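You operate a simulated robot arm through the tools that you are given. There is no shell and no other tool.

You are at the controls of a simulated two-armed robot. One attempt, no reset.

TASK
Roll the heater out to its floor mark and set it to Heat.
Fine: free its brake, roll, brake it again, only then turn the dial.

The check looks at the end state, three seconds after you hand in, the way a careful person would. Anything else that was tipped, shoved, dropped, spilled or broken makes it a failure.

THE ROBOT
Two 7-joint arms with fingered hands on one trunk that stands fixed in place. Base frame: the origin is at the foot of the trunk, x ahead of it, y to its left, z up. Units: m, rad, N and s.
The left shoulder is at [0.03, 0.136, 1.18], the right one opposite. Each reaches about 1.253 m from its shoulder. Payload 5 kg a hand.
The TCP of each hand is the grasp point between the finger pads, 0.042 m short of the fingertips. In the tool frame z runs along the fingers and y along their closing line. The gripper opens to 0.208 m; its body begins 0.119 m behind the TCP. The gripper is a hand of 4 fingers: y runs from the thumb to the fingers, the wrist lies at [0, 0, -0.332] in the tool frame, and closing takes about 1.5 s.
Orientation is told as [roll, pitch, yaw] about the base's x, y, z axes, in that order, counted from this pose: with the fingers straight down and closing along the base's y, the tool's x points along the base's -x, its y along +y and its z along -z.

THE INTERFACE
- The arms move only by the tool jog_arm. It takes "left_commands", "right_commands" or both (then of equal length, played together; a hand with none holds still); each is a list of rows, each a list of 7 numbers: the turn, a rotation vector about the tool's x, y, z in rad, then the shift along the tool's x, y, z in m, then the finger opening in m, from 0 to 0.208. In form: [[rx, ry, rz, dx, dy, dz, claw], ...]. A call has 1 to 20 rows; each row shifts and turns the commanded pose from where the row before left it, along the tool's axes as they then stand. Each row takes 0.2 s and may step no farther than 0.05 m and 0.15 rad from the row before; otherwise, or with a gripper value out of range, the whole call is refused. A pose out of reach is approached as far as the arm can. The call stops where the force on the tool passes 90 N (or 10 N more than at its start, if that is more) or the arm is blocked; 0.2 s more then pass. The fingers move at their own pace (about 0.072 m/s each) and stop on an object; they squeeze with about 27 N. The grip force told is the motor's: it shows also when the fingers shut on nothing. Time passes only in rows, and 0.2 s behind the last, so rows that do not move let the fingers close. It gives the time, the measured TCP pose, the force on the tool (base axes), the opening and the grip force at its end, in the units of the frame above (readings bear some noise), with the torque about the TCP (base axes, N m) and any sound that the robot's microphone picked up, and new pictures: "views" is both (left out), scene, wrist or none (wrist: the cameras of the hands that moved).
- Cameras (640 x 400 px; columns grow to the right, rows downward): "scene" is now at [0.0363, -0.0121, 1.9001]; the picture's right is [-0.08, -1.00, 0.00], its down [-0.80, 0.07, -0.59] and it looks along [0.59, -0.05, -0.81] (base axes); focal length 324 px, centre (320, 200). "left" rides on the left gripper at [-0.101, 0.001, -0.145] in its tool frame; the picture's right is [-0.01, -1.00, 0.00], its down [0.82, 0.00, -0.57] and it looks along [0.57, 0.00, 0.82] (tool axes); focal length 261 px, centre (320, 200). "right" rides on the right gripper at [0.101, 0, -0.145] in its tool frame; the picture's right is [0.00, 1.00, 0.00], its down [-0.82, 0.00, -0.57] and it looks along [-0.57, 0.00, 0.82] (tool axes); focal length 261 px, centre (320, 200). There is no depth. A picture from a camera that has moved, and an enlarged one, comes with that camera's place and axes in the base frame and with its lens. The place of the scene camera against the robot may be out by one fixed shift of up to 0.012 m in any direction.
- lift_body(by): moves the trunk up (or, below 0, down) by that many m; the arms and the scene camera ride with it, the base frame stays. It gives what a move gives, with no picture.
- grasp_type(shape, hand): the hand has 4 fingers and takes this shape, open, in about a second: jaw (thumb against the fingers, like two jaws); tri (thumb and two fingers); tip (a fingertip pinch); poke (one finger out to press); point (the index stretched); flat (the hand flat); cup (the hand cupped); fist (a fist). The gripper value then closes the fingers along that shape, each until it touches; the sizes above hold for jaw. It gives what a move gives, with no picture.
- pan_tilt(pan, tilt): turns the head with the scene camera to pan (to the left, within 2.496 rad either way) and tilt (down, from -0.506 to 1.204), counted from straight ahead of the robot. It gives what a move gives, and a new picture of the scene camera.
- inspect(camera, box): a new picture of the part [left, top, right, bottom] of that camera's present view, enlarged. No time passes.
- hand_in(): hands the job in; it is judged then, once.

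Nothing tells you positions but the pictures and the camera data. Unless the task says otherwise, let go and move clear before handing in.

The tools are called after "Request:" by a JSON object that holds its "api" and its "payload". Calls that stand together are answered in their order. jog_arm: Moves the arms, as the interface text tells. Its arguments: {"type":"object","properties":{"left_commands":{"type":"array","items":{"type":"array","items":{"type":"number"}}},"right_commands":{"type":"array","items":{"type":"array","items":{"type":"number"}}},"views":{"type":"string","enum":["both","scene","wrist","none"]}},"required":[]} The other tools are called the same way: lift_body (by) moves the trunk up or down; grasp_type (shape, hand) gives the hand a shape; pan_tilt (pan, tilt) turns the head that bears the scene camera; inspect (camera, box) takes an enlarged picture of a part of a camera's view; hand_in () hands the job in.

At the start:

```text
time_s: 0.0
left_tool_pos: [0.7736, 0.1653, 1.131]
left_orientation: [-0.001, 0.001, 0.0]
left_wrist_force: [0.2, -0.4, -0.5]
left_torque: [-0.02, -0.02, 0.01]
left_width: 0.2076
left_grasp_force: 0.1
left_shape: jaw
right_tool_pos: [0.6272, -0.4772, 1.0346]
right_orientation: [-0.002, 0.001, 0.001]
right_wrist_force: [-0.7, 1.1, -0.3]
right_torque: [0.01, 0.02, 0.01]
right_width: 0.2078
right_grasp_force: 0.1
right_shape: jaw
trunk travel left (down, up): [-0.2, 0.29]
head pan, tilt (commanded): [-0.084, 0.935]
```

scene: 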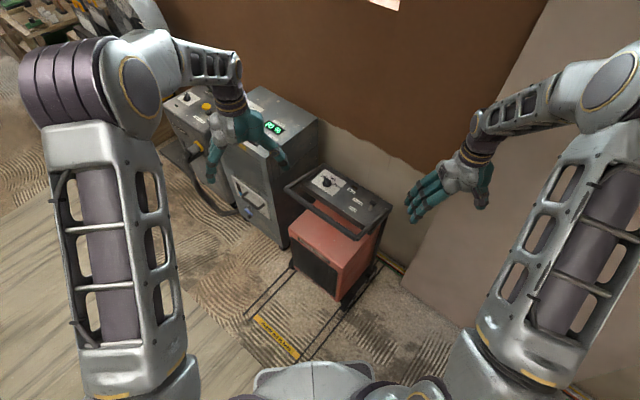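
right: 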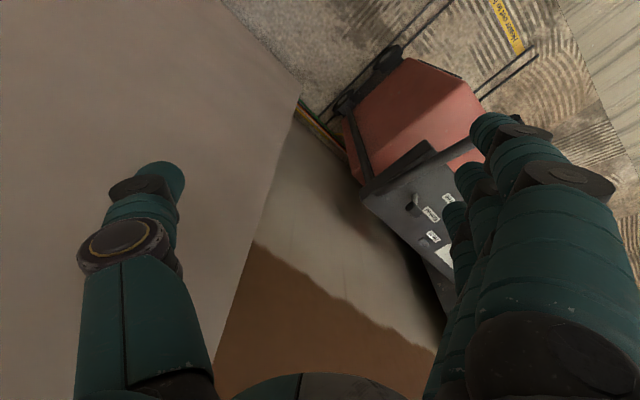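
left: 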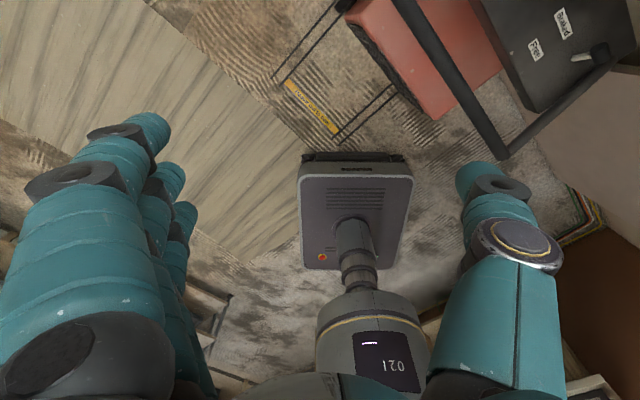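

I see a red/grey heater on casters right of centre, near the wall, with rails/lines on the floor leading to a yellow mark nearer the robot. I'll enlarge the views to find its brake lever, dial and handle.

Request:
{"api": "inspect", "payload": {"camera": "scene", "box": [230, 140, 430, 370]}}

Request:
{"api": "inspect", "payload": {"camera": "scene", "box": [280, 155, 400, 230]}}

Request:
{"api": "inspect", "payload": {"camera": "right", "box": [300, 0, 560, 280]}}

Request:
{"api": "inspect", "payload": {"camera": "left", "box": [260, 0, 640, 200]}}

```text
1.74 times, centred on (330, 255) of scene
camera zoom: at [0.0363, -0.0121, 1.9001], right [-0.08, -1.0, 0.0], down [-0.8, 0.07, -0.59], along [0.59, -0.05, -0.81], focal length 564 px, centre (303, 104)
```

zoom: 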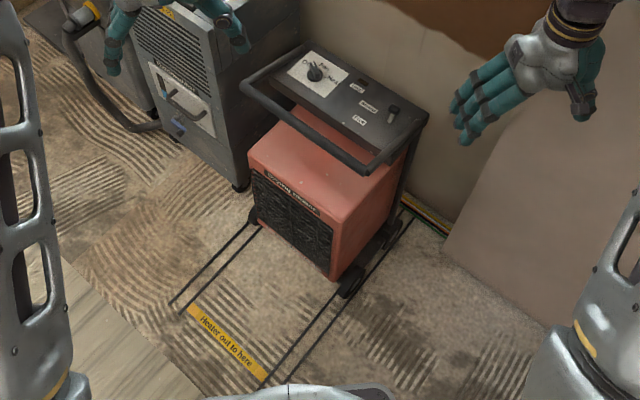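

```text
5.33 times, centred on (340, 192) of scene
camera zoom: at [0.0363, -0.0121, 1.9001], right [-0.08, -1.0, 0.0], down [-0.8, 0.07, -0.59], along [0.59, -0.05, -0.81], focal length 1728 px, centre (213, 240)
```

zoom: 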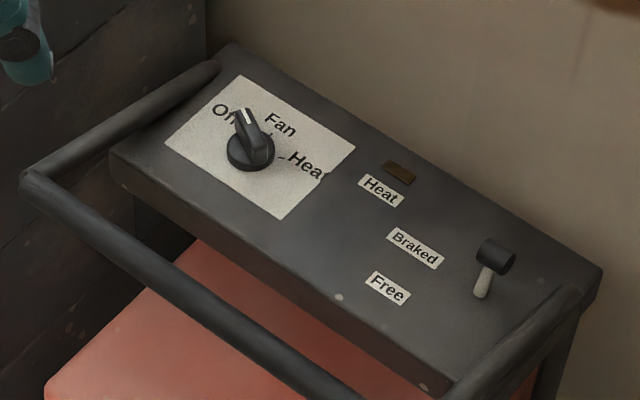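

```text
1.43 times, centred on (430, 140) of right
camera zoom: at [0.5267, -0.4773, 1.1797], right [0.0, 1.0, 0.0], down [0.82, 0.0, 0.57], along [0.57, 0.0, -0.82], focal length 372 px, centre (163, 286)
```

zoom: 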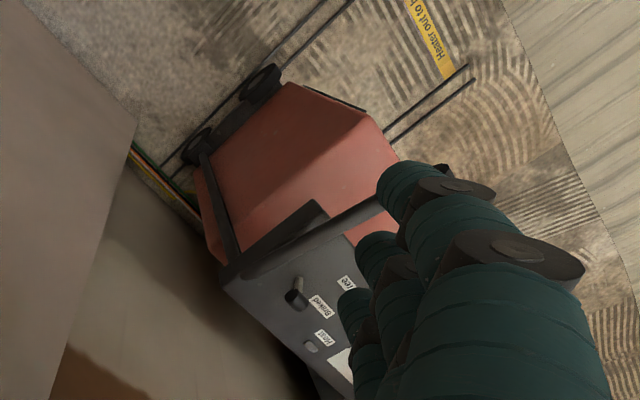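

```text
1.68 times, centred on (450, 100) of left
camera zoom: at [0.8755, 0.1669, 1.2749], right [0.01, -1.0, 0.0], down [-0.82, 0.0, 0.57], along [-0.57, 0.0, -0.82], focal length 439 px, centre (101, 368)
```

zoom: 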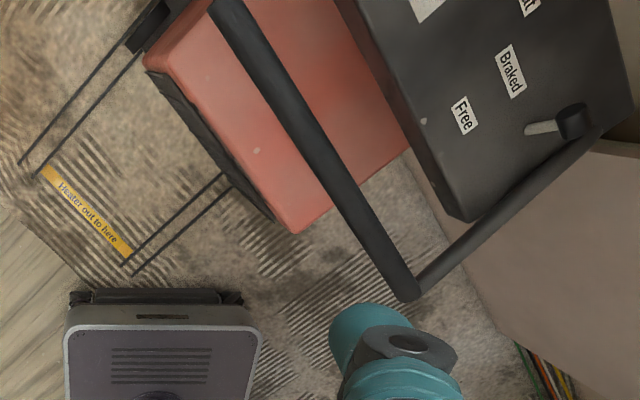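

The heater stands against the wall with a handle bar (z≈0.79), an Off/Fan/Heat dial and a Braked/Free lever on its top panel. The yellow line "Heater out to here" lies at the end of two floor rails running at about 45°. I'll zoom in further on the details.

Request:
{"api": "inspect", "payload": {"camera": "scene", "box": [345, 180, 401, 216]}}

Request:
{"api": "inspect", "payload": {"camera": "scene", "box": [305, 164, 353, 200]}}

Request:
{"api": "inspect", "payload": {"camera": "scene", "box": [235, 240, 395, 370]}}

Request:
{"api": "inspect", "payload": {"camera": "scene", "box": [240, 290, 320, 370]}}

Request:
{"api": "inspect", "payload": {"camera": "left", "box": [260, 0, 420, 150]}}

Request:
{"api": "inspect", "payload": {"camera": "right", "box": [320, 40, 480, 280]}}

```text
11.11 times, centred on (373, 198) of scene
camera zoom: at [0.0363, -0.0121, 1.9001], right [-0.08, -1.0, 0.0], down [-0.8, 0.07, -0.59], along [0.59, -0.05, -0.81], focal length 3600 px, centre (-269, 222)
```

zoom: 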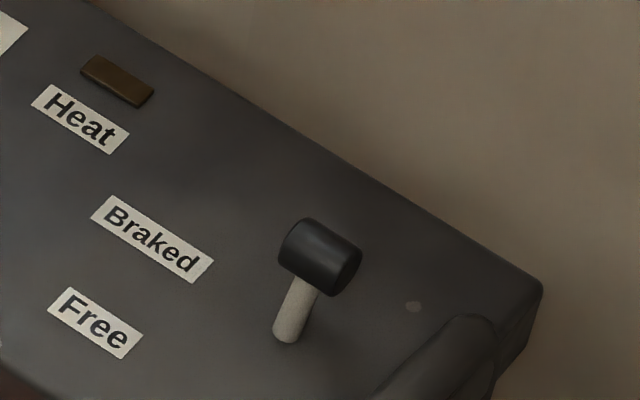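

```text
11.11 times, centred on (329, 182) of scene
camera zoom: at [0.0363, -0.0121, 1.9001], right [-0.08, -1.0, 0.0], down [-0.8, 0.07, -0.59], along [0.59, -0.05, -0.81], focal length 3600 px, centre (220, 400)
```

zoom: 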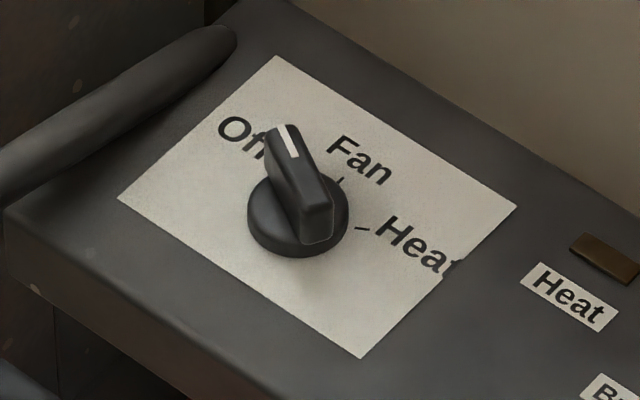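

```text
3.08 times, centred on (315, 305) of scene
camera zoom: at [0.0363, -0.0121, 1.9001], right [-0.08, -1.0, 0.0], down [-0.8, 0.07, -0.59], along [0.59, -0.05, -0.81], focal length 997 px, centre (335, -123)
```

zoom: 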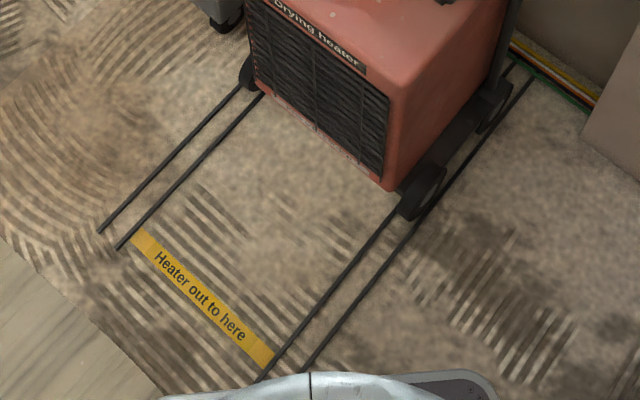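

```text
5.00 times, centred on (280, 330) of scene
camera zoom: at [0.0363, -0.0121, 1.9001], right [-0.08, -1.0, 0.0], down [-0.8, 0.07, -0.59], along [0.59, -0.05, -0.81], focal length 1620 px, centre (520, -450)
```

zoom: 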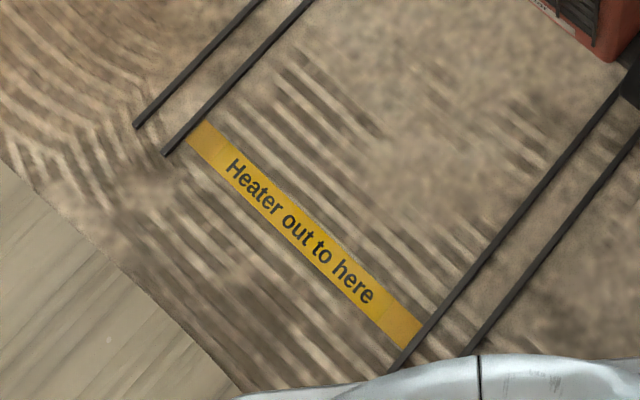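

```text
2.67 times, centred on (340, 75) of left
camera zoom: at [0.8755, 0.1669, 1.2749], right [0.01, -1.0, 0.0], down [-0.82, 0.0, 0.57], along [-0.57, 0.0, -0.82], focal length 695 px, centre (267, 533)
```

zoom: 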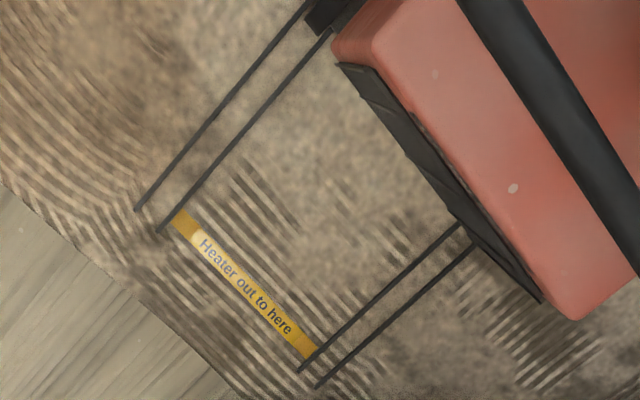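

```text
1.67 times, centred on (400, 160) of right
camera zoom: at [0.5267, -0.4773, 1.1797], right [0.0, 1.0, 0.0], down [0.82, 0.0, 0.57], along [0.57, 0.0, -0.82], focal length 434 px, centre (187, 267)
```

zoom: 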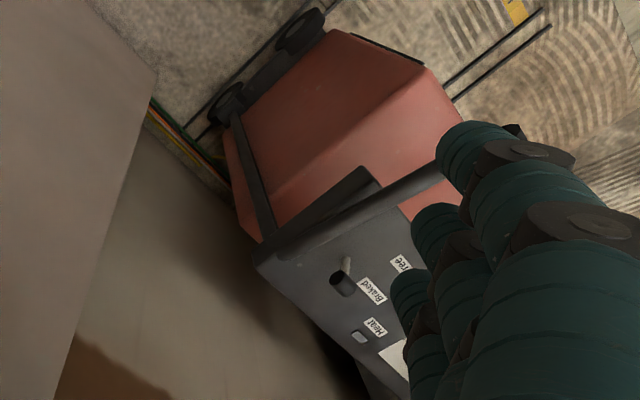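

The lever is in Braked (leaning toward the wall) and the dial points to Off. The handle bar is about 0.38 m long, centred near (0.79, -0.07, 0.79). I'll try the "tip" shape on the right hand and turn it toward the heater axes (yaw 45°), still high up in free space.

Request:
{"api": "grasp_type", "payload": {"shape": "tip", "hand": "right"}}

Request:
{"api": "jog_arm", "payload": {"right_commands": [[0, 0, -0.13, 0, 0, 0, 0.208], [0, 0, -0.13, 0, 0, 0, 0.208], [0, 0, -0.13, 0, 0, 0, 0.208], [0, 0, -0.13, 0, 0, 0, 0.208], [0, 0, -0.13, 0, 0, 0, 0.208], [0, 0, -0.135, 0, 0, 0, 0.208]], "views": "both"}}

```text
time_s: 0.9
left_tool_pos: [0.7747, 0.167, 1.1309]
left_orientation: [0.002, 0.0, 0.001]
left_wrist_force: [-0.2, -0.1, 0.3]
left_torque: [0.02, -0.01, -0.05]
left_width: 0.2078
left_grasp_force: 0.0
left_shape: jaw
right_tool_pos: [0.628, -0.4775, 1.0357]
right_orientation: [-0.001, 0.001, -0.001]
right_wrist_force: [-0.2, 0.4, -0.5]
right_torque: [0.01, -0.01, 0.0]
right_width: 0.2079
right_grasp_force: 0.0
right_shape: tip
trunk travel left (down, up): [-0.2, 0.29]
head pan, tilt (commanded): [-0.084, 0.935]
```

```text
time_s: 2.3
left_tool_pos: [0.7739, 0.1675, 1.1304]
left_orientation: [0.0, 0.0, 0.0]
left_wrist_force: [-0.2, 0.2, -0.2]
left_torque: [0.01, 0.0, 0.0]
left_width: 0.2079
left_grasp_force: 0.1
left_shape: jaw
right_tool_pos: [0.6281, -0.4781, 1.0352]
right_orientation: [0.001, 0.0, 0.786]
right_wrist_force: [-0.3, -0.2, -0.2]
right_torque: [0.05, 0.02, 0.0]
right_width: 0.2079
right_grasp_force: 0.1
right_shape: tip
trunk travel left (down, up): [-0.2, 0.29]
head pan, tilt (commanded): [-0.084, 0.935]
camera scene: at [0.0362, -0.0125, 1.9001], right [-0.08, -1.0, 0.0], down [-0.8, 0.07, -0.59], along [0.59, -0.05, -0.81], focal length 324 px, centre (320, 200)
camera right: at [0.5562, -0.5489, 1.1794], right [-0.71, 0.71, 0.0], down [0.58, 0.58, 0.57], along [0.41, 0.4, -0.82], focal length 261 px, centre (320, 200)
```

scene: 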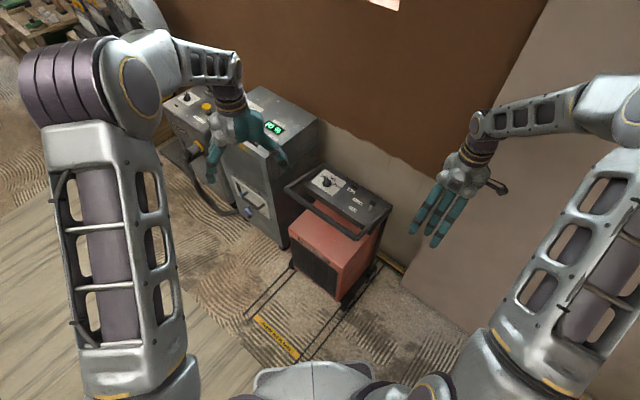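
right: 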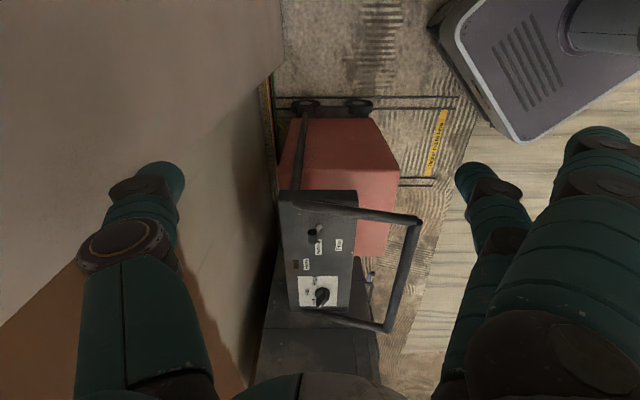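

The right wrist camera now looks straight down on the heater panel. I'll zoom in on it.

Request:
{"api": "inspect", "payload": {"camera": "right", "box": [250, 80, 470, 340]}}

Request:
{"api": "inspect", "payload": {"camera": "right", "box": [270, 180, 390, 320]}}

Request:
{"api": "inspect", "payload": {"camera": "right", "box": [265, 85, 465, 210]}}

Request:
{"api": "inspect", "payload": {"camera": "scene", "box": [390, 120, 520, 260]}}

```text
1.54 times, centred on (360, 210) of right
camera zoom: at [0.5562, -0.5489, 1.1794], right [-0.71, 0.71, 0.0], down [0.58, 0.58, 0.57], along [0.41, 0.4, -0.82], focal length 401 px, centre (258, 185)
```

zoom: 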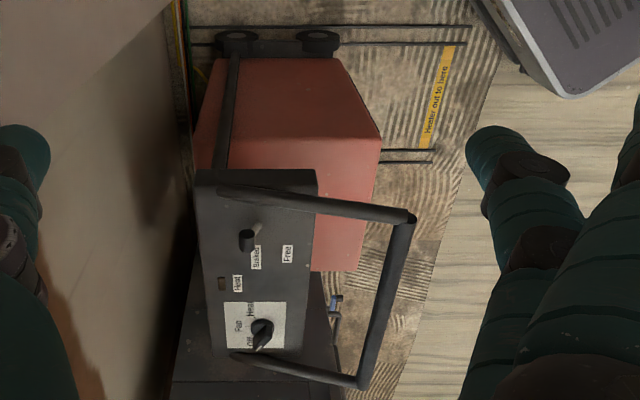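

```text
2.86 times, centred on (330, 250) of right
camera zoom: at [0.5562, -0.5489, 1.1794], right [-0.71, 0.71, 0.0], down [0.58, 0.58, 0.57], along [0.41, 0.4, -0.82], focal length 745 px, centre (291, 57)
```

zoom: 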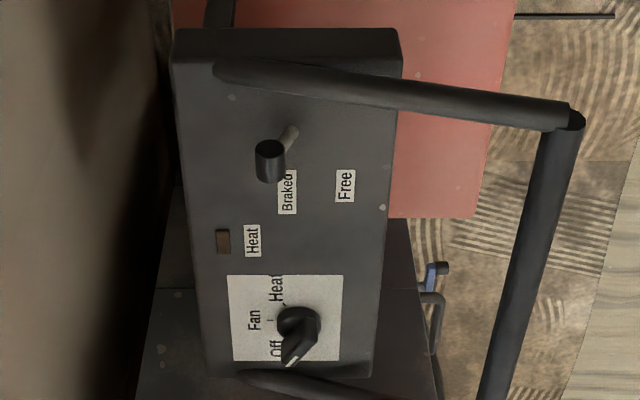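

```text
3.20 times, centred on (365, 148) of right
camera zoom: at [0.5562, -0.5489, 1.1794], right [-0.71, 0.71, 0.0], down [0.58, 0.58, 0.57], along [0.41, 0.4, -0.82], focal length 834 px, centre (176, 368)
```

zoom: 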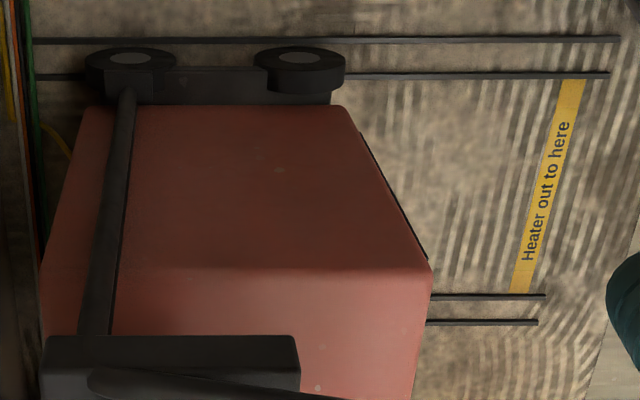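

```text
2.86 times, centred on (455, 190) of scene
camera zoom: at [0.0362, -0.0125, 1.9001], right [-0.08, -1.0, 0.0], down [-0.8, 0.07, -0.59], along [0.59, -0.05, -0.81], focal length 926 px, centre (-66, 229)
```

zoom: 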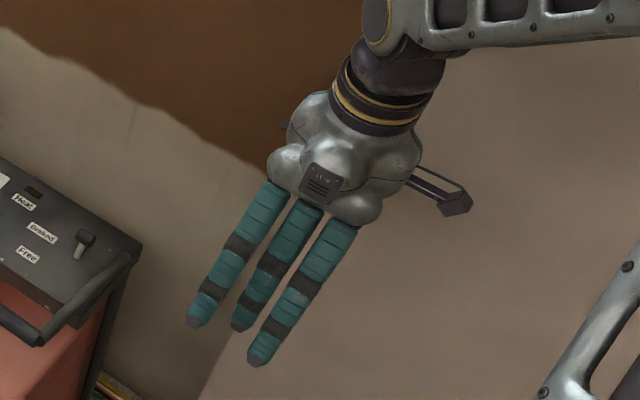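

The panel is level at z≈0.755. The lever knob is near (0.82, -0.30, 0.79) and swings front-to-back along the rolling direction. I'll put the right hand back to jaw shape, close it partway and hover it above the knob.

Request:
{"api": "grasp_type", "payload": {"shape": "jaw", "hand": "right"}}

Request:
{"api": "jog_arm", "payload": {"right_commands": [[0, 0, 0, -0.04, 0, 0, 0.1], [0, 0, 0, -0.04, 0, 0, 0.08], [0, 0, 0, -0.04, 0, 0, 0.08], [0, 0, 0, -0.04, 0, 0, 0.08], [0, 0, 0, -0.04, 0, 0, 0.08], [0, 0, 0, -0.04, -0.006, 0.02, 0.08], [0, 0, 0, -0.032, -0.008, 0.04, 0.08], [0, 0, 0, 0, 0, 0.03, 0.08]], "views": "both"}}

```text
time_s: 3.2
left_tool_pos: [0.7736, 0.1665, 1.1306]
left_orientation: [0.001, 0.0, 0.0]
left_wrist_force: [-0.4, -0.2, -1.0]
left_torque: [0.02, 0.01, 0.03]
left_width: 0.2079
left_grasp_force: 0.0
left_shape: jaw
right_tool_pos: [0.6283, -0.4769, 1.0345]
right_orientation: [0.0, -0.001, 0.784]
right_wrist_force: [0.0, -0.3, 0.7]
right_torque: [0.02, 0.0, 0.06]
right_width: 0.2078
right_grasp_force: 0.1
right_shape: jaw
trunk travel left (down, up): [-0.2, 0.29]
head pan, tilt (commanded): [-0.084, 0.935]
```

```text
refused: row 7 steps farther than a row can; nothing moved
```

The shape changed, but the move was refused because one row stepped slightly too far. I'll resend it with smaller steps.

Request:
{"api": "jog_arm", "payload": {"right_commands": [[0, 0, 0, -0.04, 0, 0, 0.1], [0, 0, 0, -0.04, 0, 0, 0.08], [0, 0, 0, -0.04, 0, 0, 0.08], [0, 0, 0, -0.04, 0, 0, 0.08], [0, 0, 0, -0.04, 0, 0, 0.08], [0, 0, 0, -0.04, -0.006, 0.01, 0.08], [0, 0, 0, -0.032, -0.008, 0.03, 0.08], [0, 0, 0, 0, 0, 0.03, 0.08]], "views": "both"}}

```text
time_s: 5.0
left_tool_pos: [0.7743, 0.1662, 1.1311]
left_orientation: [0.0, -0.001, -0.001]
left_wrist_force: [0.2, 0.2, 0.7]
left_torque: [-0.01, 0.01, 0.02]
left_width: 0.208
left_grasp_force: 0.0
left_shape: jaw
right_tool_pos: [0.833, -0.2959, 0.9634]
right_orientation: [0.001, -0.001, 0.786]
right_wrist_force: [0.8, -0.3, -0.1]
right_torque: [0.07, 0.02, 0.02]
right_width: 0.0805
right_grasp_force: 0.1
right_shape: jaw
trunk travel left (down, up): [-0.2, 0.29]
head pan, tilt (commanded): [-0.084, 0.935]
camera scene: at [0.0361, -0.0127, 1.9001], right [-0.08, -1.0, 0.0], down [-0.8, 0.07, -0.59], along [0.59, -0.05, -0.81], focal length 324 px, centre (320, 200)
camera right: at [0.76, -0.366, 1.1079], right [-0.7, 0.71, 0.0], down [0.58, 0.58, 0.57], along [0.41, 0.4, -0.82], focal length 261 px, centre (320, 200)
```

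scene: 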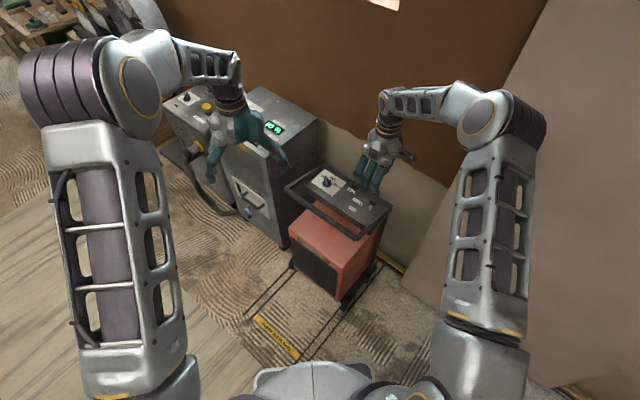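
right: 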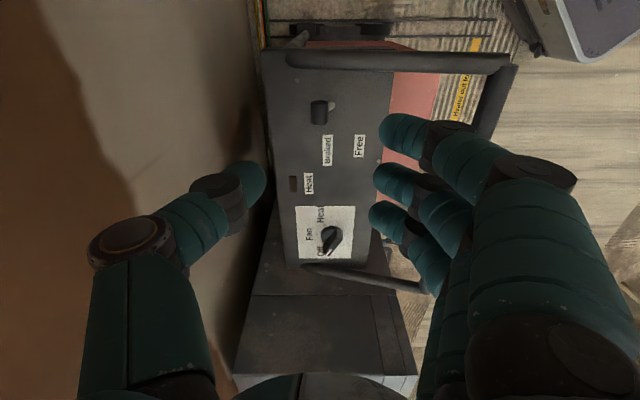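

The right hand is hovering above and behind the knob's line, open 0.08. I'll zoom in to check its alignment with the knob.

Request:
{"api": "inspect", "payload": {"camera": "right", "box": [230, 40, 430, 240]}}

Request:
{"api": "inspect", "payload": {"camera": "scene", "box": [330, 120, 420, 230]}}

```text
2.00 times, centred on (330, 140) of right
camera zoom: at [0.76, -0.366, 1.1079], right [-0.7, 0.71, 0.0], down [0.58, 0.58, 0.57], along [0.41, 0.4, -0.82], focal length 521 px, centre (300, 320)
```

zoom: 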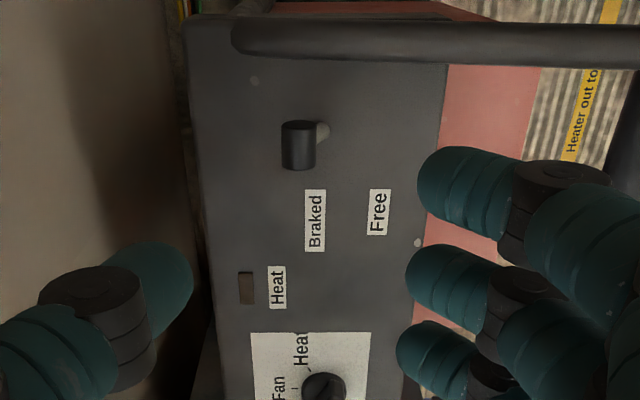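

```text
3.64 times, centred on (375, 175) of scene
camera zoom: at [0.0361, -0.0127, 1.9001], right [-0.08, -1.0, 0.0], down [-0.8, 0.07, -0.59], along [0.59, -0.05, -0.81], focal length 1178 px, centre (120, 291)
```

zoom: 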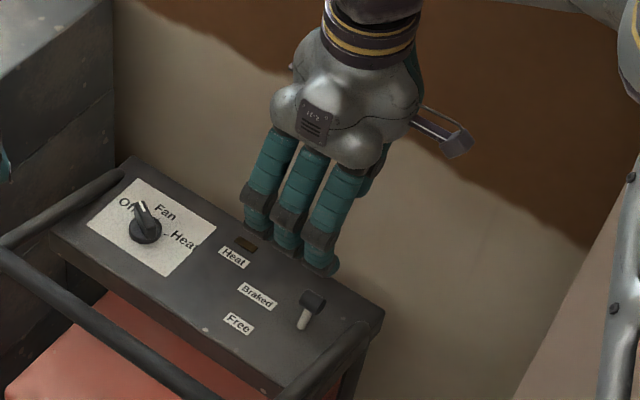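

Thumb is behind the knob and the fingers in front, with a small clearance to the side bar. I'll descend in small steps so the fingertips stay about 2 cm above the panel.

Request:
{"api": "jog_arm", "payload": {"right_commands": [[0, 0, 0, 0.004, 0.002, 0.03, 0.08], [0, 0, 0, 0, 0, 0.03, 0.08], [0, 0, 0, 0, 0, 0.03, 0.08], [0, 0, 0, 0, 0, 0.03, 0.08], [0, 0, 0, 0, 0, 0.02, 0.08]], "views": "both"}}

Request:
{"api": "inspect", "payload": {"camera": "scene", "box": [330, 150, 420, 240]}}

Request:
{"api": "inspect", "payload": {"camera": "right", "box": [230, 40, 430, 240]}}

```text
time_s: 6.2
left_tool_pos: [0.7741, 0.1662, 1.1307]
left_orientation: [-0.001, -0.001, 0.001]
left_wrist_force: [0.1, -0.1, 0.9]
left_torque: [-0.01, 0.03, -0.01]
left_width: 0.2079
left_grasp_force: 0.1
left_shape: jaw
right_tool_pos: [0.827, -0.2973, 0.8257]
right_orientation: [0.0, -0.001, 0.786]
right_wrist_force: [0.2, 0.2, 1.0]
right_torque: [0.03, 0.07, 0.0]
right_width: 0.0806
right_grasp_force: 0.0
right_shape: jaw
trunk travel left (down, up): [-0.2, 0.29]
head pan, tilt (commanded): [-0.084, 0.935]
camera scene: at [0.0366, -0.0122, 1.9001], right [-0.08, -1.0, 0.0], down [-0.8, 0.07, -0.59], along [0.59, -0.05, -0.81], focal length 324 px, centre (320, 200)
camera right: at [0.7547, -0.3687, 0.9699], right [-0.7, 0.71, 0.0], down [0.58, 0.58, 0.57], along [0.41, 0.4, -0.82], focal length 261 px, centre (320, 200)
```

scene: 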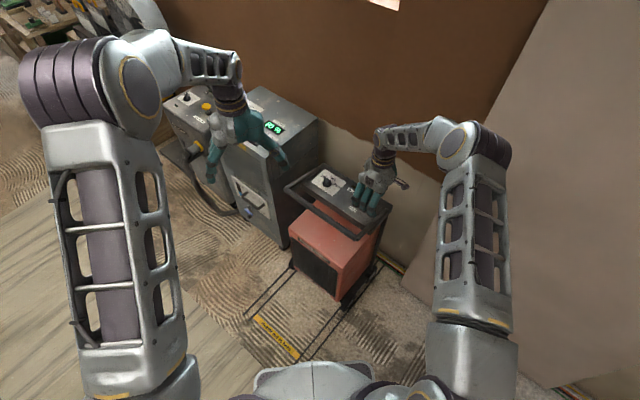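
right: 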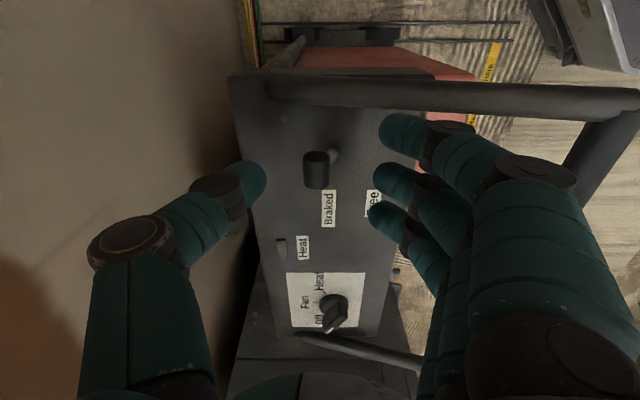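

```text
4.44 times, centred on (375, 195) of scene
camera zoom: at [0.0366, -0.0122, 1.9001], right [-0.08, -1.0, 0.0], down [-0.8, 0.07, -0.59], along [0.59, -0.05, -0.81], focal length 1440 px, centre (76, 222)
```

zoom: 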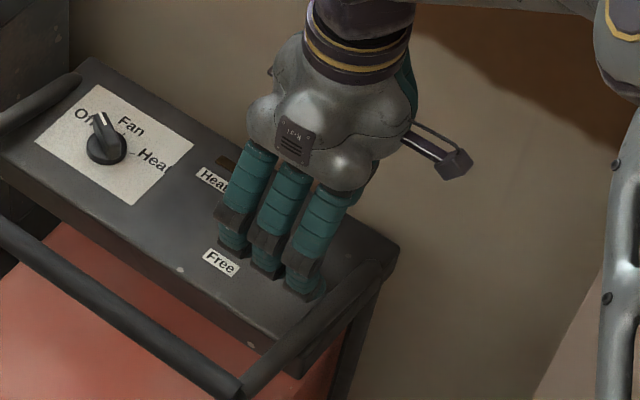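

```text
2.00 times, centred on (330, 140) of right
camera zoom: at [0.7547, -0.3687, 0.9699], right [-0.7, 0.71, 0.0], down [0.58, 0.58, 0.57], along [0.41, 0.4, -0.82], focal length 521 px, centre (300, 320)
```

zoom: 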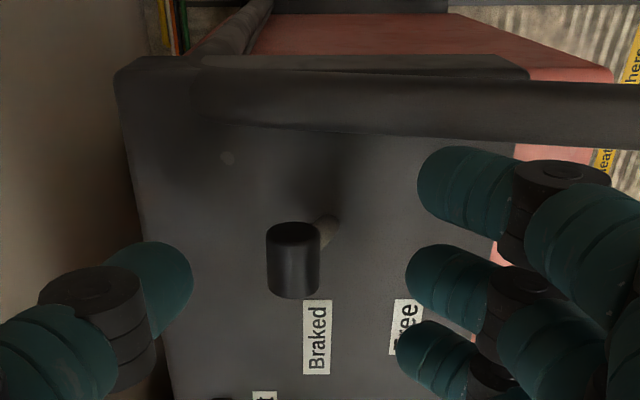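

Thumb and middle finger line up with the knob, one on each side. I'll lower 1 cm more and close on it.

Request:
{"api": "jog_arm", "payload": {"right_commands": [[0, 0, 0, 0, 0, 0.01, 0.08], [0, 0, 0, 0, 0, 0, 0.06], [0, 0, 0, 0, 0, 0, 0.04], [0, 0, 0, 0, 0, 0, 0.03], [0, 0, 0, 0, 0, 0, 0.02], [0, 0, 0, 0, 0, 0, 0.01]], "views": "both"}}

Request:
{"api": "inspect", "payload": {"camera": "right", "box": [230, 40, 430, 240]}}

```text
time_s: 7.6
left_tool_pos: [0.774, 0.1661, 1.131]
left_orientation: [0.001, -0.001, -0.001]
left_wrist_force: [0.2, 0.0, 0.5]
left_torque: [-0.02, 0.02, -0.01]
left_width: 0.2079
left_grasp_force: 0.0
left_shape: jaw
right_tool_pos: [0.8267, -0.2964, 0.8159]
right_orientation: [-0.001, 0.001, 0.786]
right_wrist_force: [1.5, -1.4, 3.1]
right_torque: [-0.02, -0.05, 0.01]
right_width: 0.0053
right_grasp_force: 10.7
right_shape: jaw
trunk travel left (down, up): [-0.2, 0.29]
head pan, tilt (commanded): [-0.084, 0.935]
camera scene: at [0.0363, -0.0121, 1.9001], right [-0.08, -1.0, 0.0], down [-0.8, 0.07, -0.59], along [0.59, -0.05, -0.81], focal length 324 px, centre (320, 200)
camera right: at [0.7549, -0.3682, 0.9603], right [-0.7, 0.71, 0.0], down [0.58, 0.58, 0.57], along [0.41, 0.4, -0.82], focal length 261 px, centre (320, 200)
```

scene: 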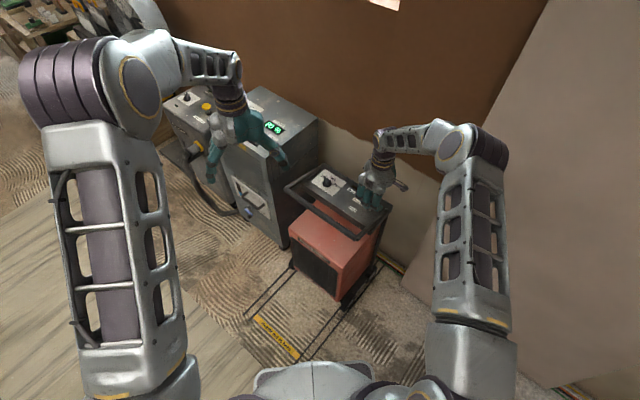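
right: 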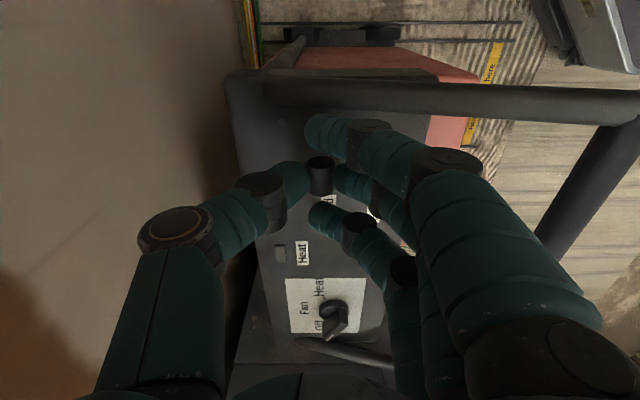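

```text
2.00 times, centred on (330, 140) of right
camera zoom: at [0.7549, -0.3682, 0.9603], right [-0.7, 0.71, 0.0], down [0.58, 0.58, 0.57], along [0.41, 0.4, -0.82], focal length 521 px, centre (300, 320)
```

zoom: 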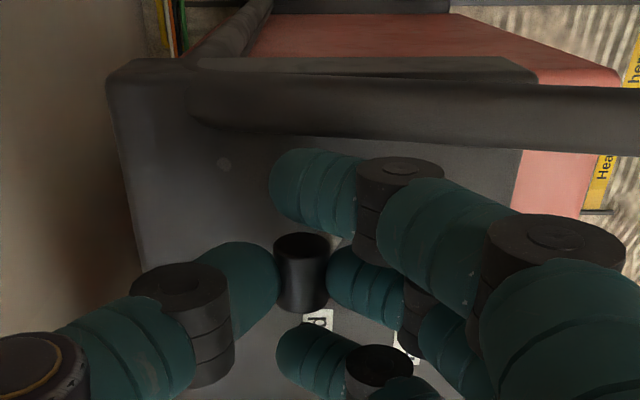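

The knob is pinched between thumb and middle finger. I'll swing it forward toward Free in small steps with a slight arc.

Request:
{"api": "jog_arm", "payload": {"right_commands": [[0, 0, 0, 0, 0.008, -0.002, 0.01], [0, 0, 0, 0, 0.008, -0.001, 0.01], [0, 0, 0, 0, 0.008, 0, 0.01], [0, 0, 0, 0, 0.008, 0.001, 0.01]], "views": "wrist"}}

Request:
{"api": "inspect", "payload": {"camera": "right", "box": [230, 40, 430, 240]}}

Request:
{"api": "inspect", "payload": {"camera": "scene", "box": [330, 150, 420, 240]}}

```text
time_s: 8.6
left_tool_pos: [0.7744, 0.1664, 1.1303]
left_orientation: [0.001, 0.0, -0.001]
left_wrist_force: [0.1, -0.8, 0.5]
left_torque: [0.07, -0.03, -0.03]
left_width: 0.2073
left_grasp_force: 0.0
left_shape: jaw
right_tool_pos: [0.8034, -0.2734, 0.8174]
right_orientation: [-0.002, 0.001, 0.787]
right_wrist_force: [6.3, -0.2, -1.5]
right_torque: [-0.07, -0.22, -0.01]
right_width: 0.0015
right_grasp_force: 27.0
right_shape: jaw
trunk travel left (down, up): [-0.2, 0.29]
head pan, tilt (commanded): [-0.084, 0.935]
camera right: at [0.7312, -0.3452, 0.9618], right [-0.7, 0.71, 0.0], down [0.58, 0.58, 0.57], along [0.41, 0.4, -0.82], focal length 261 px, centre (320, 200)
```

right: 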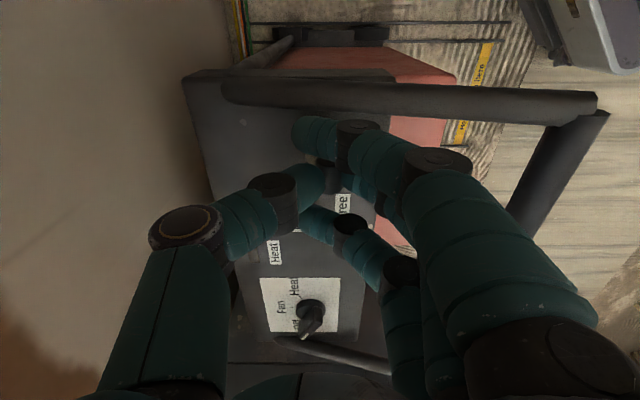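

```text
2.00 times, centred on (330, 140) of right
camera zoom: at [0.7312, -0.3452, 0.9618], right [-0.7, 0.71, 0.0], down [0.58, 0.58, 0.57], along [0.41, 0.4, -0.82], focal length 521 px, centre (300, 320)
```

zoom: 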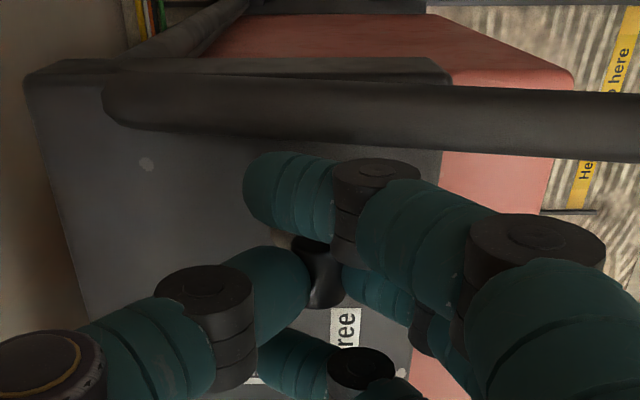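

```text
4.44 times, centred on (375, 195) of scene
camera zoom: at [0.0371, -0.0124, 1.9], right [-0.08, -1.0, 0.0], down [-0.8, 0.07, -0.59], along [0.59, -0.05, -0.81], focal length 1440 px, centre (76, 222)
```

zoom: 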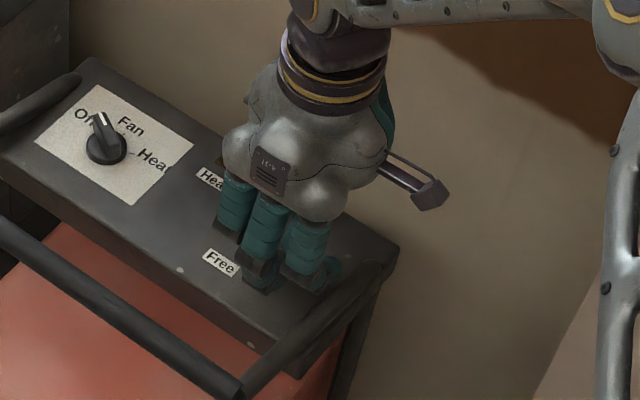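

The lever came forward about 4 cm with little resistance and the heater has not moved. I'll nudge it a little more to be sure it's at its end stop.

Request:
{"api": "jog_arm", "payload": {"right_commands": [[0, 0, 0, 0, 0.005, 0.001, 0.01], [0, 0, 0, 0, 0.005, 0.001, 0.01]], "views": "wrist"}}

Request:
{"api": "inspect", "payload": {"camera": "right", "box": [230, 40, 430, 240]}}

```text
time_s: 9.2
left_tool_pos: [0.7742, 0.1666, 1.1305]
left_orientation: [0.0, 0.0, -0.001]
left_wrist_force: [0.1, -0.4, -0.2]
left_torque: [0.03, 0.03, 0.01]
left_width: 0.2076
left_grasp_force: 0.2
left_shape: jaw
right_tool_pos: [0.7953, -0.2654, 0.8161]
right_orientation: [0.001, 0.0, 0.785]
right_wrist_force: [1.4, -1.0, 11.1]
right_torque: [0.0, -0.02, 0.0]
right_width: 0.0018
right_grasp_force: 26.6
right_shape: jaw
trunk travel left (down, up): [-0.2, 0.29]
head pan, tilt (commanded): [-0.084, 0.935]
camera right: at [0.7238, -0.3375, 0.9612], right [-0.7, 0.71, 0.0], down [0.58, 0.58, 0.57], along [0.41, 0.4, -0.82], focal length 261 px, centre (320, 200)
```

right: 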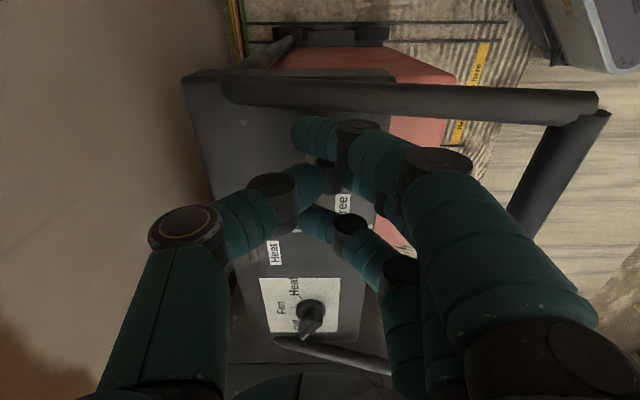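

```text
2.00 times, centred on (330, 140) of right
camera zoom: at [0.7238, -0.3375, 0.9612], right [-0.7, 0.71, 0.0], down [0.58, 0.58, 0.57], along [0.41, 0.4, -0.82], focal length 521 px, centre (300, 320)
```

zoom: 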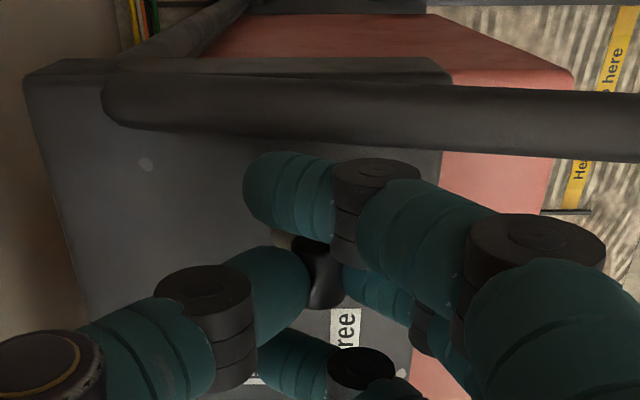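

The view relative to the heater didn't change on that nudge, so the heater rolled about 1 cm with the hand, which means the brake is off. I'll let go of the lever and lift the right hand straight up.

Request:
{"api": "jog_arm", "payload": {"right_commands": [[0, 0, 0, 0, 0, 0, 0.03], [0, 0, 0, 0, 0, 0, 0.05], [0, 0, 0, 0, 0, 0, 0.07], [0, 0, 0, 0, 0, 0, 0.08], [0, 0, 0, 0, 0, -0.02, 0.08], [0, 0, 0, 0, 0, -0.03, 0.08], [0, 0, 0, 0, 0, -0.04, 0.08], [0, 0, 0, 0, 0, -0.04, 0.08]], "views": "both"}}

Request:
{"api": "inspect", "payload": {"camera": "right", "box": [210, 30, 430, 250]}}

Request:
{"api": "inspect", "payload": {"camera": "scene", "box": [280, 150, 420, 240]}}

```text
time_s: 11.0
left_tool_pos: [0.774, 0.1668, 1.1318]
left_orientation: [0.001, 0.0, 0.002]
left_wrist_force: [-1.2, 0.5, 0.0]
left_torque: [-0.04, -0.07, 0.04]
left_width: 0.2075
left_grasp_force: 0.0
left_shape: jaw
right_tool_pos: [0.7954, -0.2656, 0.9461]
right_orientation: [0.0, 0.0, 0.786]
right_wrist_force: [-0.9, 0.4, -0.9]
right_torque: [-0.07, -0.17, -0.03]
right_width: 0.0796
right_grasp_force: 0.2
right_shape: jaw
trunk travel left (down, up): [-0.2, 0.29]
head pan, tilt (commanded): [-0.084, 0.935]
camera scene: at [0.035, -0.0117, 1.9002], right [-0.08, -1.0, 0.0], down [-0.8, 0.07, -0.59], along [0.59, -0.05, -0.8], focal length 324 px, centre (320, 200)
camera right: at [0.7235, -0.3365, 1.0898], right [-0.7, 0.71, 0.0], down [0.58, 0.58, 0.57], along [0.41, 0.4, -0.82], focal length 261 px, centre (320, 200)
```

scene: 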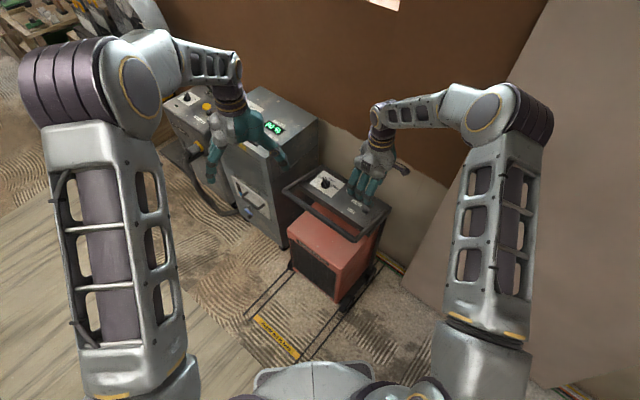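
right: 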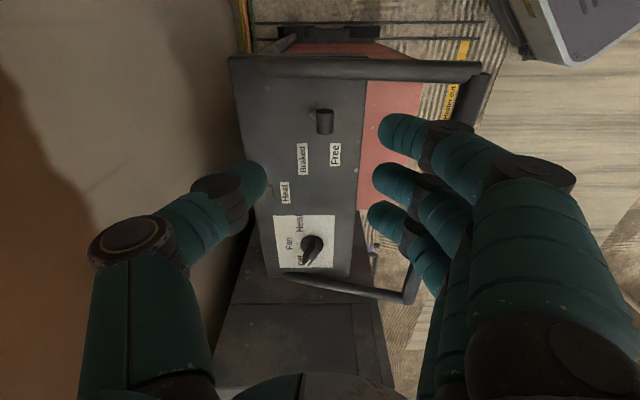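

```text
1.82 times, centred on (320, 140) of right
camera zoom: at [0.7235, -0.3365, 1.0898], right [-0.7, 0.71, 0.0], down [0.58, 0.58, 0.57], along [0.41, 0.4, -0.82], focal length 474 px, centre (320, 309)
```

zoom: 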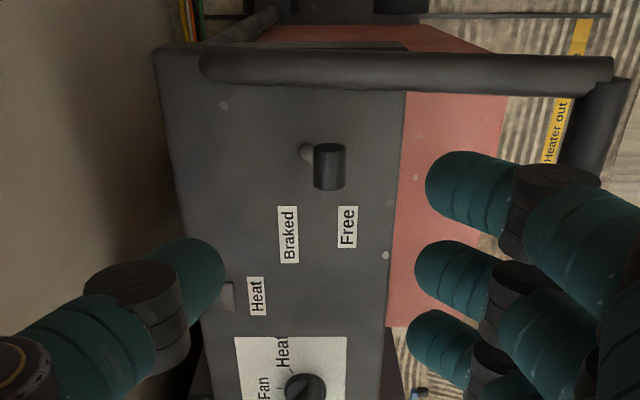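

```text
4.44 times, centred on (350, 195) of scene
camera zoom: at [0.035, -0.0117, 1.9002], right [-0.08, -1.0, 0.0], down [-0.8, 0.07, -0.59], along [0.59, -0.05, -0.8], focal length 1440 px, centre (187, 222)
```

zoom: 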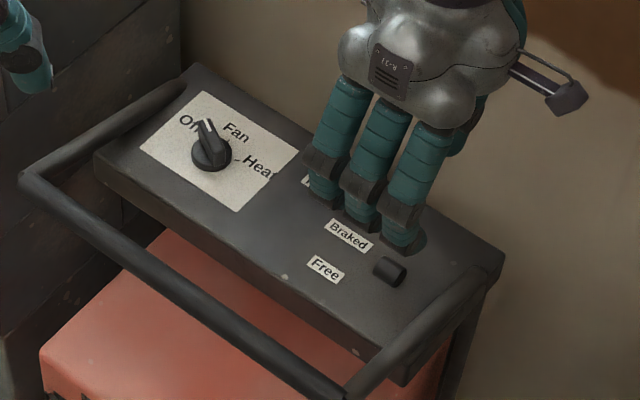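

The lever now leans to Free and the heater has shifted about 1 cm. Next the left hand goes to the middle of the handle bar, yawed 45°, hovering above it first.

Request:
{"api": "jog_arm", "payload": {"left_commands": [[0, 0, -0.131, 0, 0, 0, 0.18], [0, 0, -0.131, 0, 0, 0, 0.15], [0, 0, -0.131, 0, 0, 0, 0.12], [0, 0, -0.131, 0, 0, 0, 0.1], [0, 0, -0.131, 0, 0, 0, 0.1], [0, 0, -0.131, 0, 0, 0, 0.1], [0, 0, 0, 0.018, -0.0197, 0.026, 0.1], [0, 0, 0, 0.018, -0.0197, 0.026, 0.1], [0, 0, 0, 0.018, -0.0197, 0.026, 0.1], [0, 0, 0, 0.018, -0.0197, 0.026, 0.1], [0, 0, 0, 0.018, -0.0197, 0.026, 0.1], [0, 0, 0, 0.018, -0.0197, 0.026, 0.1], [0, 0, 0, 0.018, -0.0197, 0.026, 0.1], [0, 0, 0, 0.018, -0.0197, 0.026, 0.1]], "views": "both"}}

Request:
{"api": "inspect", "payload": {"camera": "scene", "box": [250, 120, 420, 240]}}

```text
time_s: 14.0
left_tool_pos: [0.7859, -0.0489, 0.9213]
left_orientation: [0.0, -0.001, 0.788]
left_wrist_force: [1.0, -1.6, 1.0]
left_torque: [0.04, 0.15, -0.03]
left_width: 0.1006
left_grasp_force: 0.1
left_shape: jaw
right_tool_pos: [0.7971, -0.2665, 0.9427]
right_orientation: [0.001, 0.001, 0.786]
right_wrist_force: [-0.2, -1.4, 0.1]
right_torque: [0.12, 0.03, 0.0]
right_width: 0.0793
right_grasp_force: 0.1
right_shape: jaw
trunk travel left (down, up): [-0.2, 0.29]
head pan, tilt (commanded): [-0.084, 0.935]
camera scene: at [0.0373, -0.0134, 1.9], right [-0.08, -1.0, 0.0], down [-0.8, 0.07, -0.59], along [0.59, -0.05, -0.81], focal length 324 px, centre (320, 200)
camera left: at [0.8572, 0.0234, 1.0658], right [0.71, -0.7, 0.0], down [-0.58, -0.58, 0.57], along [-0.4, -0.41, -0.82], focal length 261 px, centre (320, 200)
```

scene: 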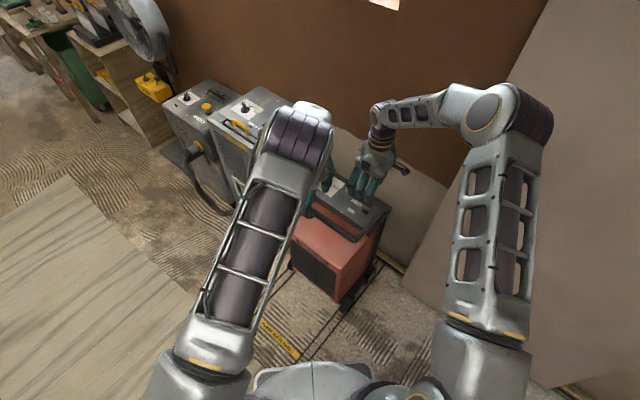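
left: 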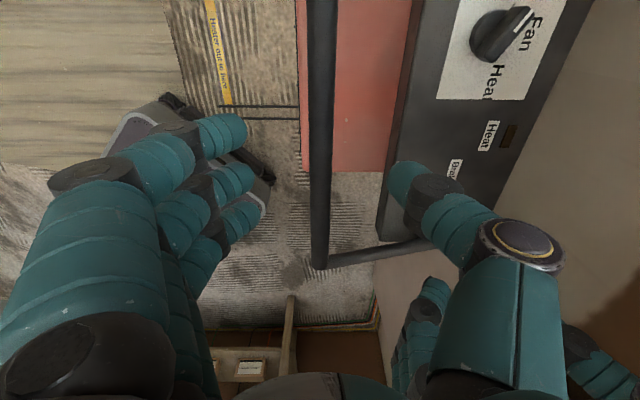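

```text
3.33 times, centred on (335, 180) of scene
camera zoom: at [0.0373, -0.0134, 1.9], right [-0.08, -1.0, 0.0], down [-0.8, 0.07, -0.59], along [0.59, -0.05, -0.81], focal length 1080 px, centre (270, 267)
```

zoom: 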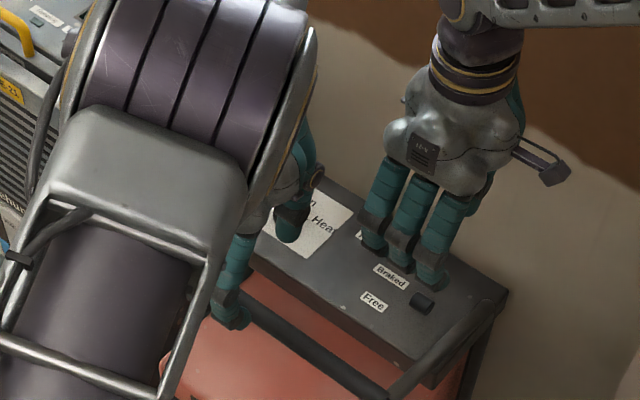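

The left hand is centred over the bar. I'll narrow its opening so the thumb clears the panel edge, then descend around the bar.

Request:
{"api": "jog_arm", "payload": {"left_commands": [[0, 0, 0, 0, 0, 0, 0.07], [0, 0, 0, 0, 0, 0, 0.07], [0, 0, 0, 0, 0, 0.025, 0.07], [0, 0, 0, 0, 0, 0.03, 0.07], [0, 0, 0, 0, 0, 0.025, 0.07]], "views": "wrist"}}

```text
time_s: 15.2
left_tool_pos: [0.7837, -0.0482, 0.8404]
left_orientation: [0.001, 0.0, 0.788]
left_wrist_force: [0.4, 0.3, 0.3]
left_torque: [0.04, 0.1, 0.03]
left_width: 0.0707
left_grasp_force: 0.0
left_shape: jaw
right_tool_pos: [0.7961, -0.2658, 0.9438]
right_orientation: [0.0, 0.0, 0.785]
right_wrist_force: [1.0, 0.3, -0.9]
right_torque: [0.01, 0.07, 0.0]
right_width: 0.0796
right_grasp_force: 0.1
right_shape: jaw
trunk travel left (down, up): [-0.2, 0.29]
head pan, tilt (commanded): [-0.084, 0.935]
camera left: at [0.8555, 0.0233, 0.9864], right [0.71, -0.7, 0.0], down [-0.58, -0.58, 0.57], along [-0.4, -0.41, -0.82], focal length 261 px, centre (320, 200)
```

left: 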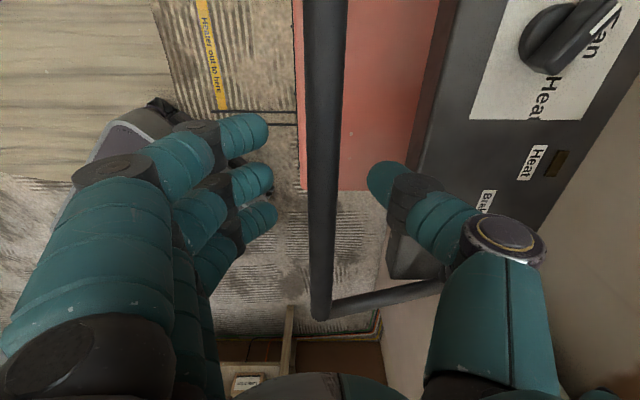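

The bar runs between thumb and fingers with room on both sides. I'll go down 6 cm more and close on it.

Request:
{"api": "jog_arm", "payload": {"left_commands": [[0, 0, 0, 0, 0, 0.03, 0.07], [0, 0, 0, 0, 0, 0.032, 0.07], [0, 0, 0, 0, 0, 0, 0.07]], "views": "wrist"}}

```text
time_s: 16.0
left_tool_pos: [0.782, -0.0481, 0.7801]
left_orientation: [0.001, 0.0, 0.786]
left_wrist_force: [-0.2, -0.2, -0.4]
left_torque: [0.01, 0.02, -0.03]
left_width: 0.0705
left_grasp_force: 0.0
left_shape: jaw
right_tool_pos: [0.7959, -0.2654, 0.945]
right_orientation: [-0.001, 0.0, 0.786]
right_wrist_force: [-0.3, -1.0, 0.2]
right_torque: [0.0, -0.01, -0.01]
right_width: 0.0796
right_grasp_force: 0.1
right_shape: jaw
trunk travel left (down, up): [-0.2, 0.29]
head pan, tilt (commanded): [-0.084, 0.935]
camera left: at [0.8539, 0.0236, 0.9251], right [0.71, -0.7, 0.0], down [-0.58, -0.58, 0.57], along [-0.4, -0.41, -0.82], focal length 261 px, centre (320, 200)
```

left: 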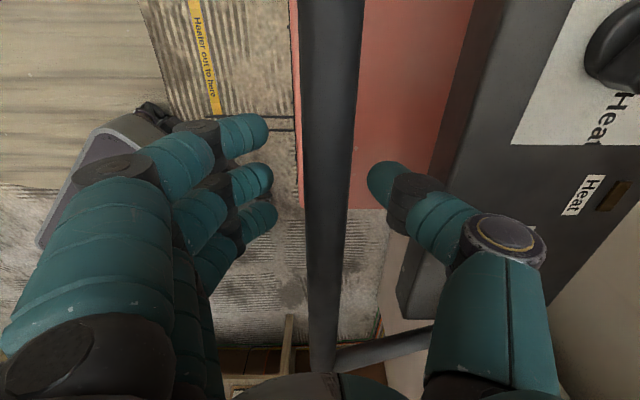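

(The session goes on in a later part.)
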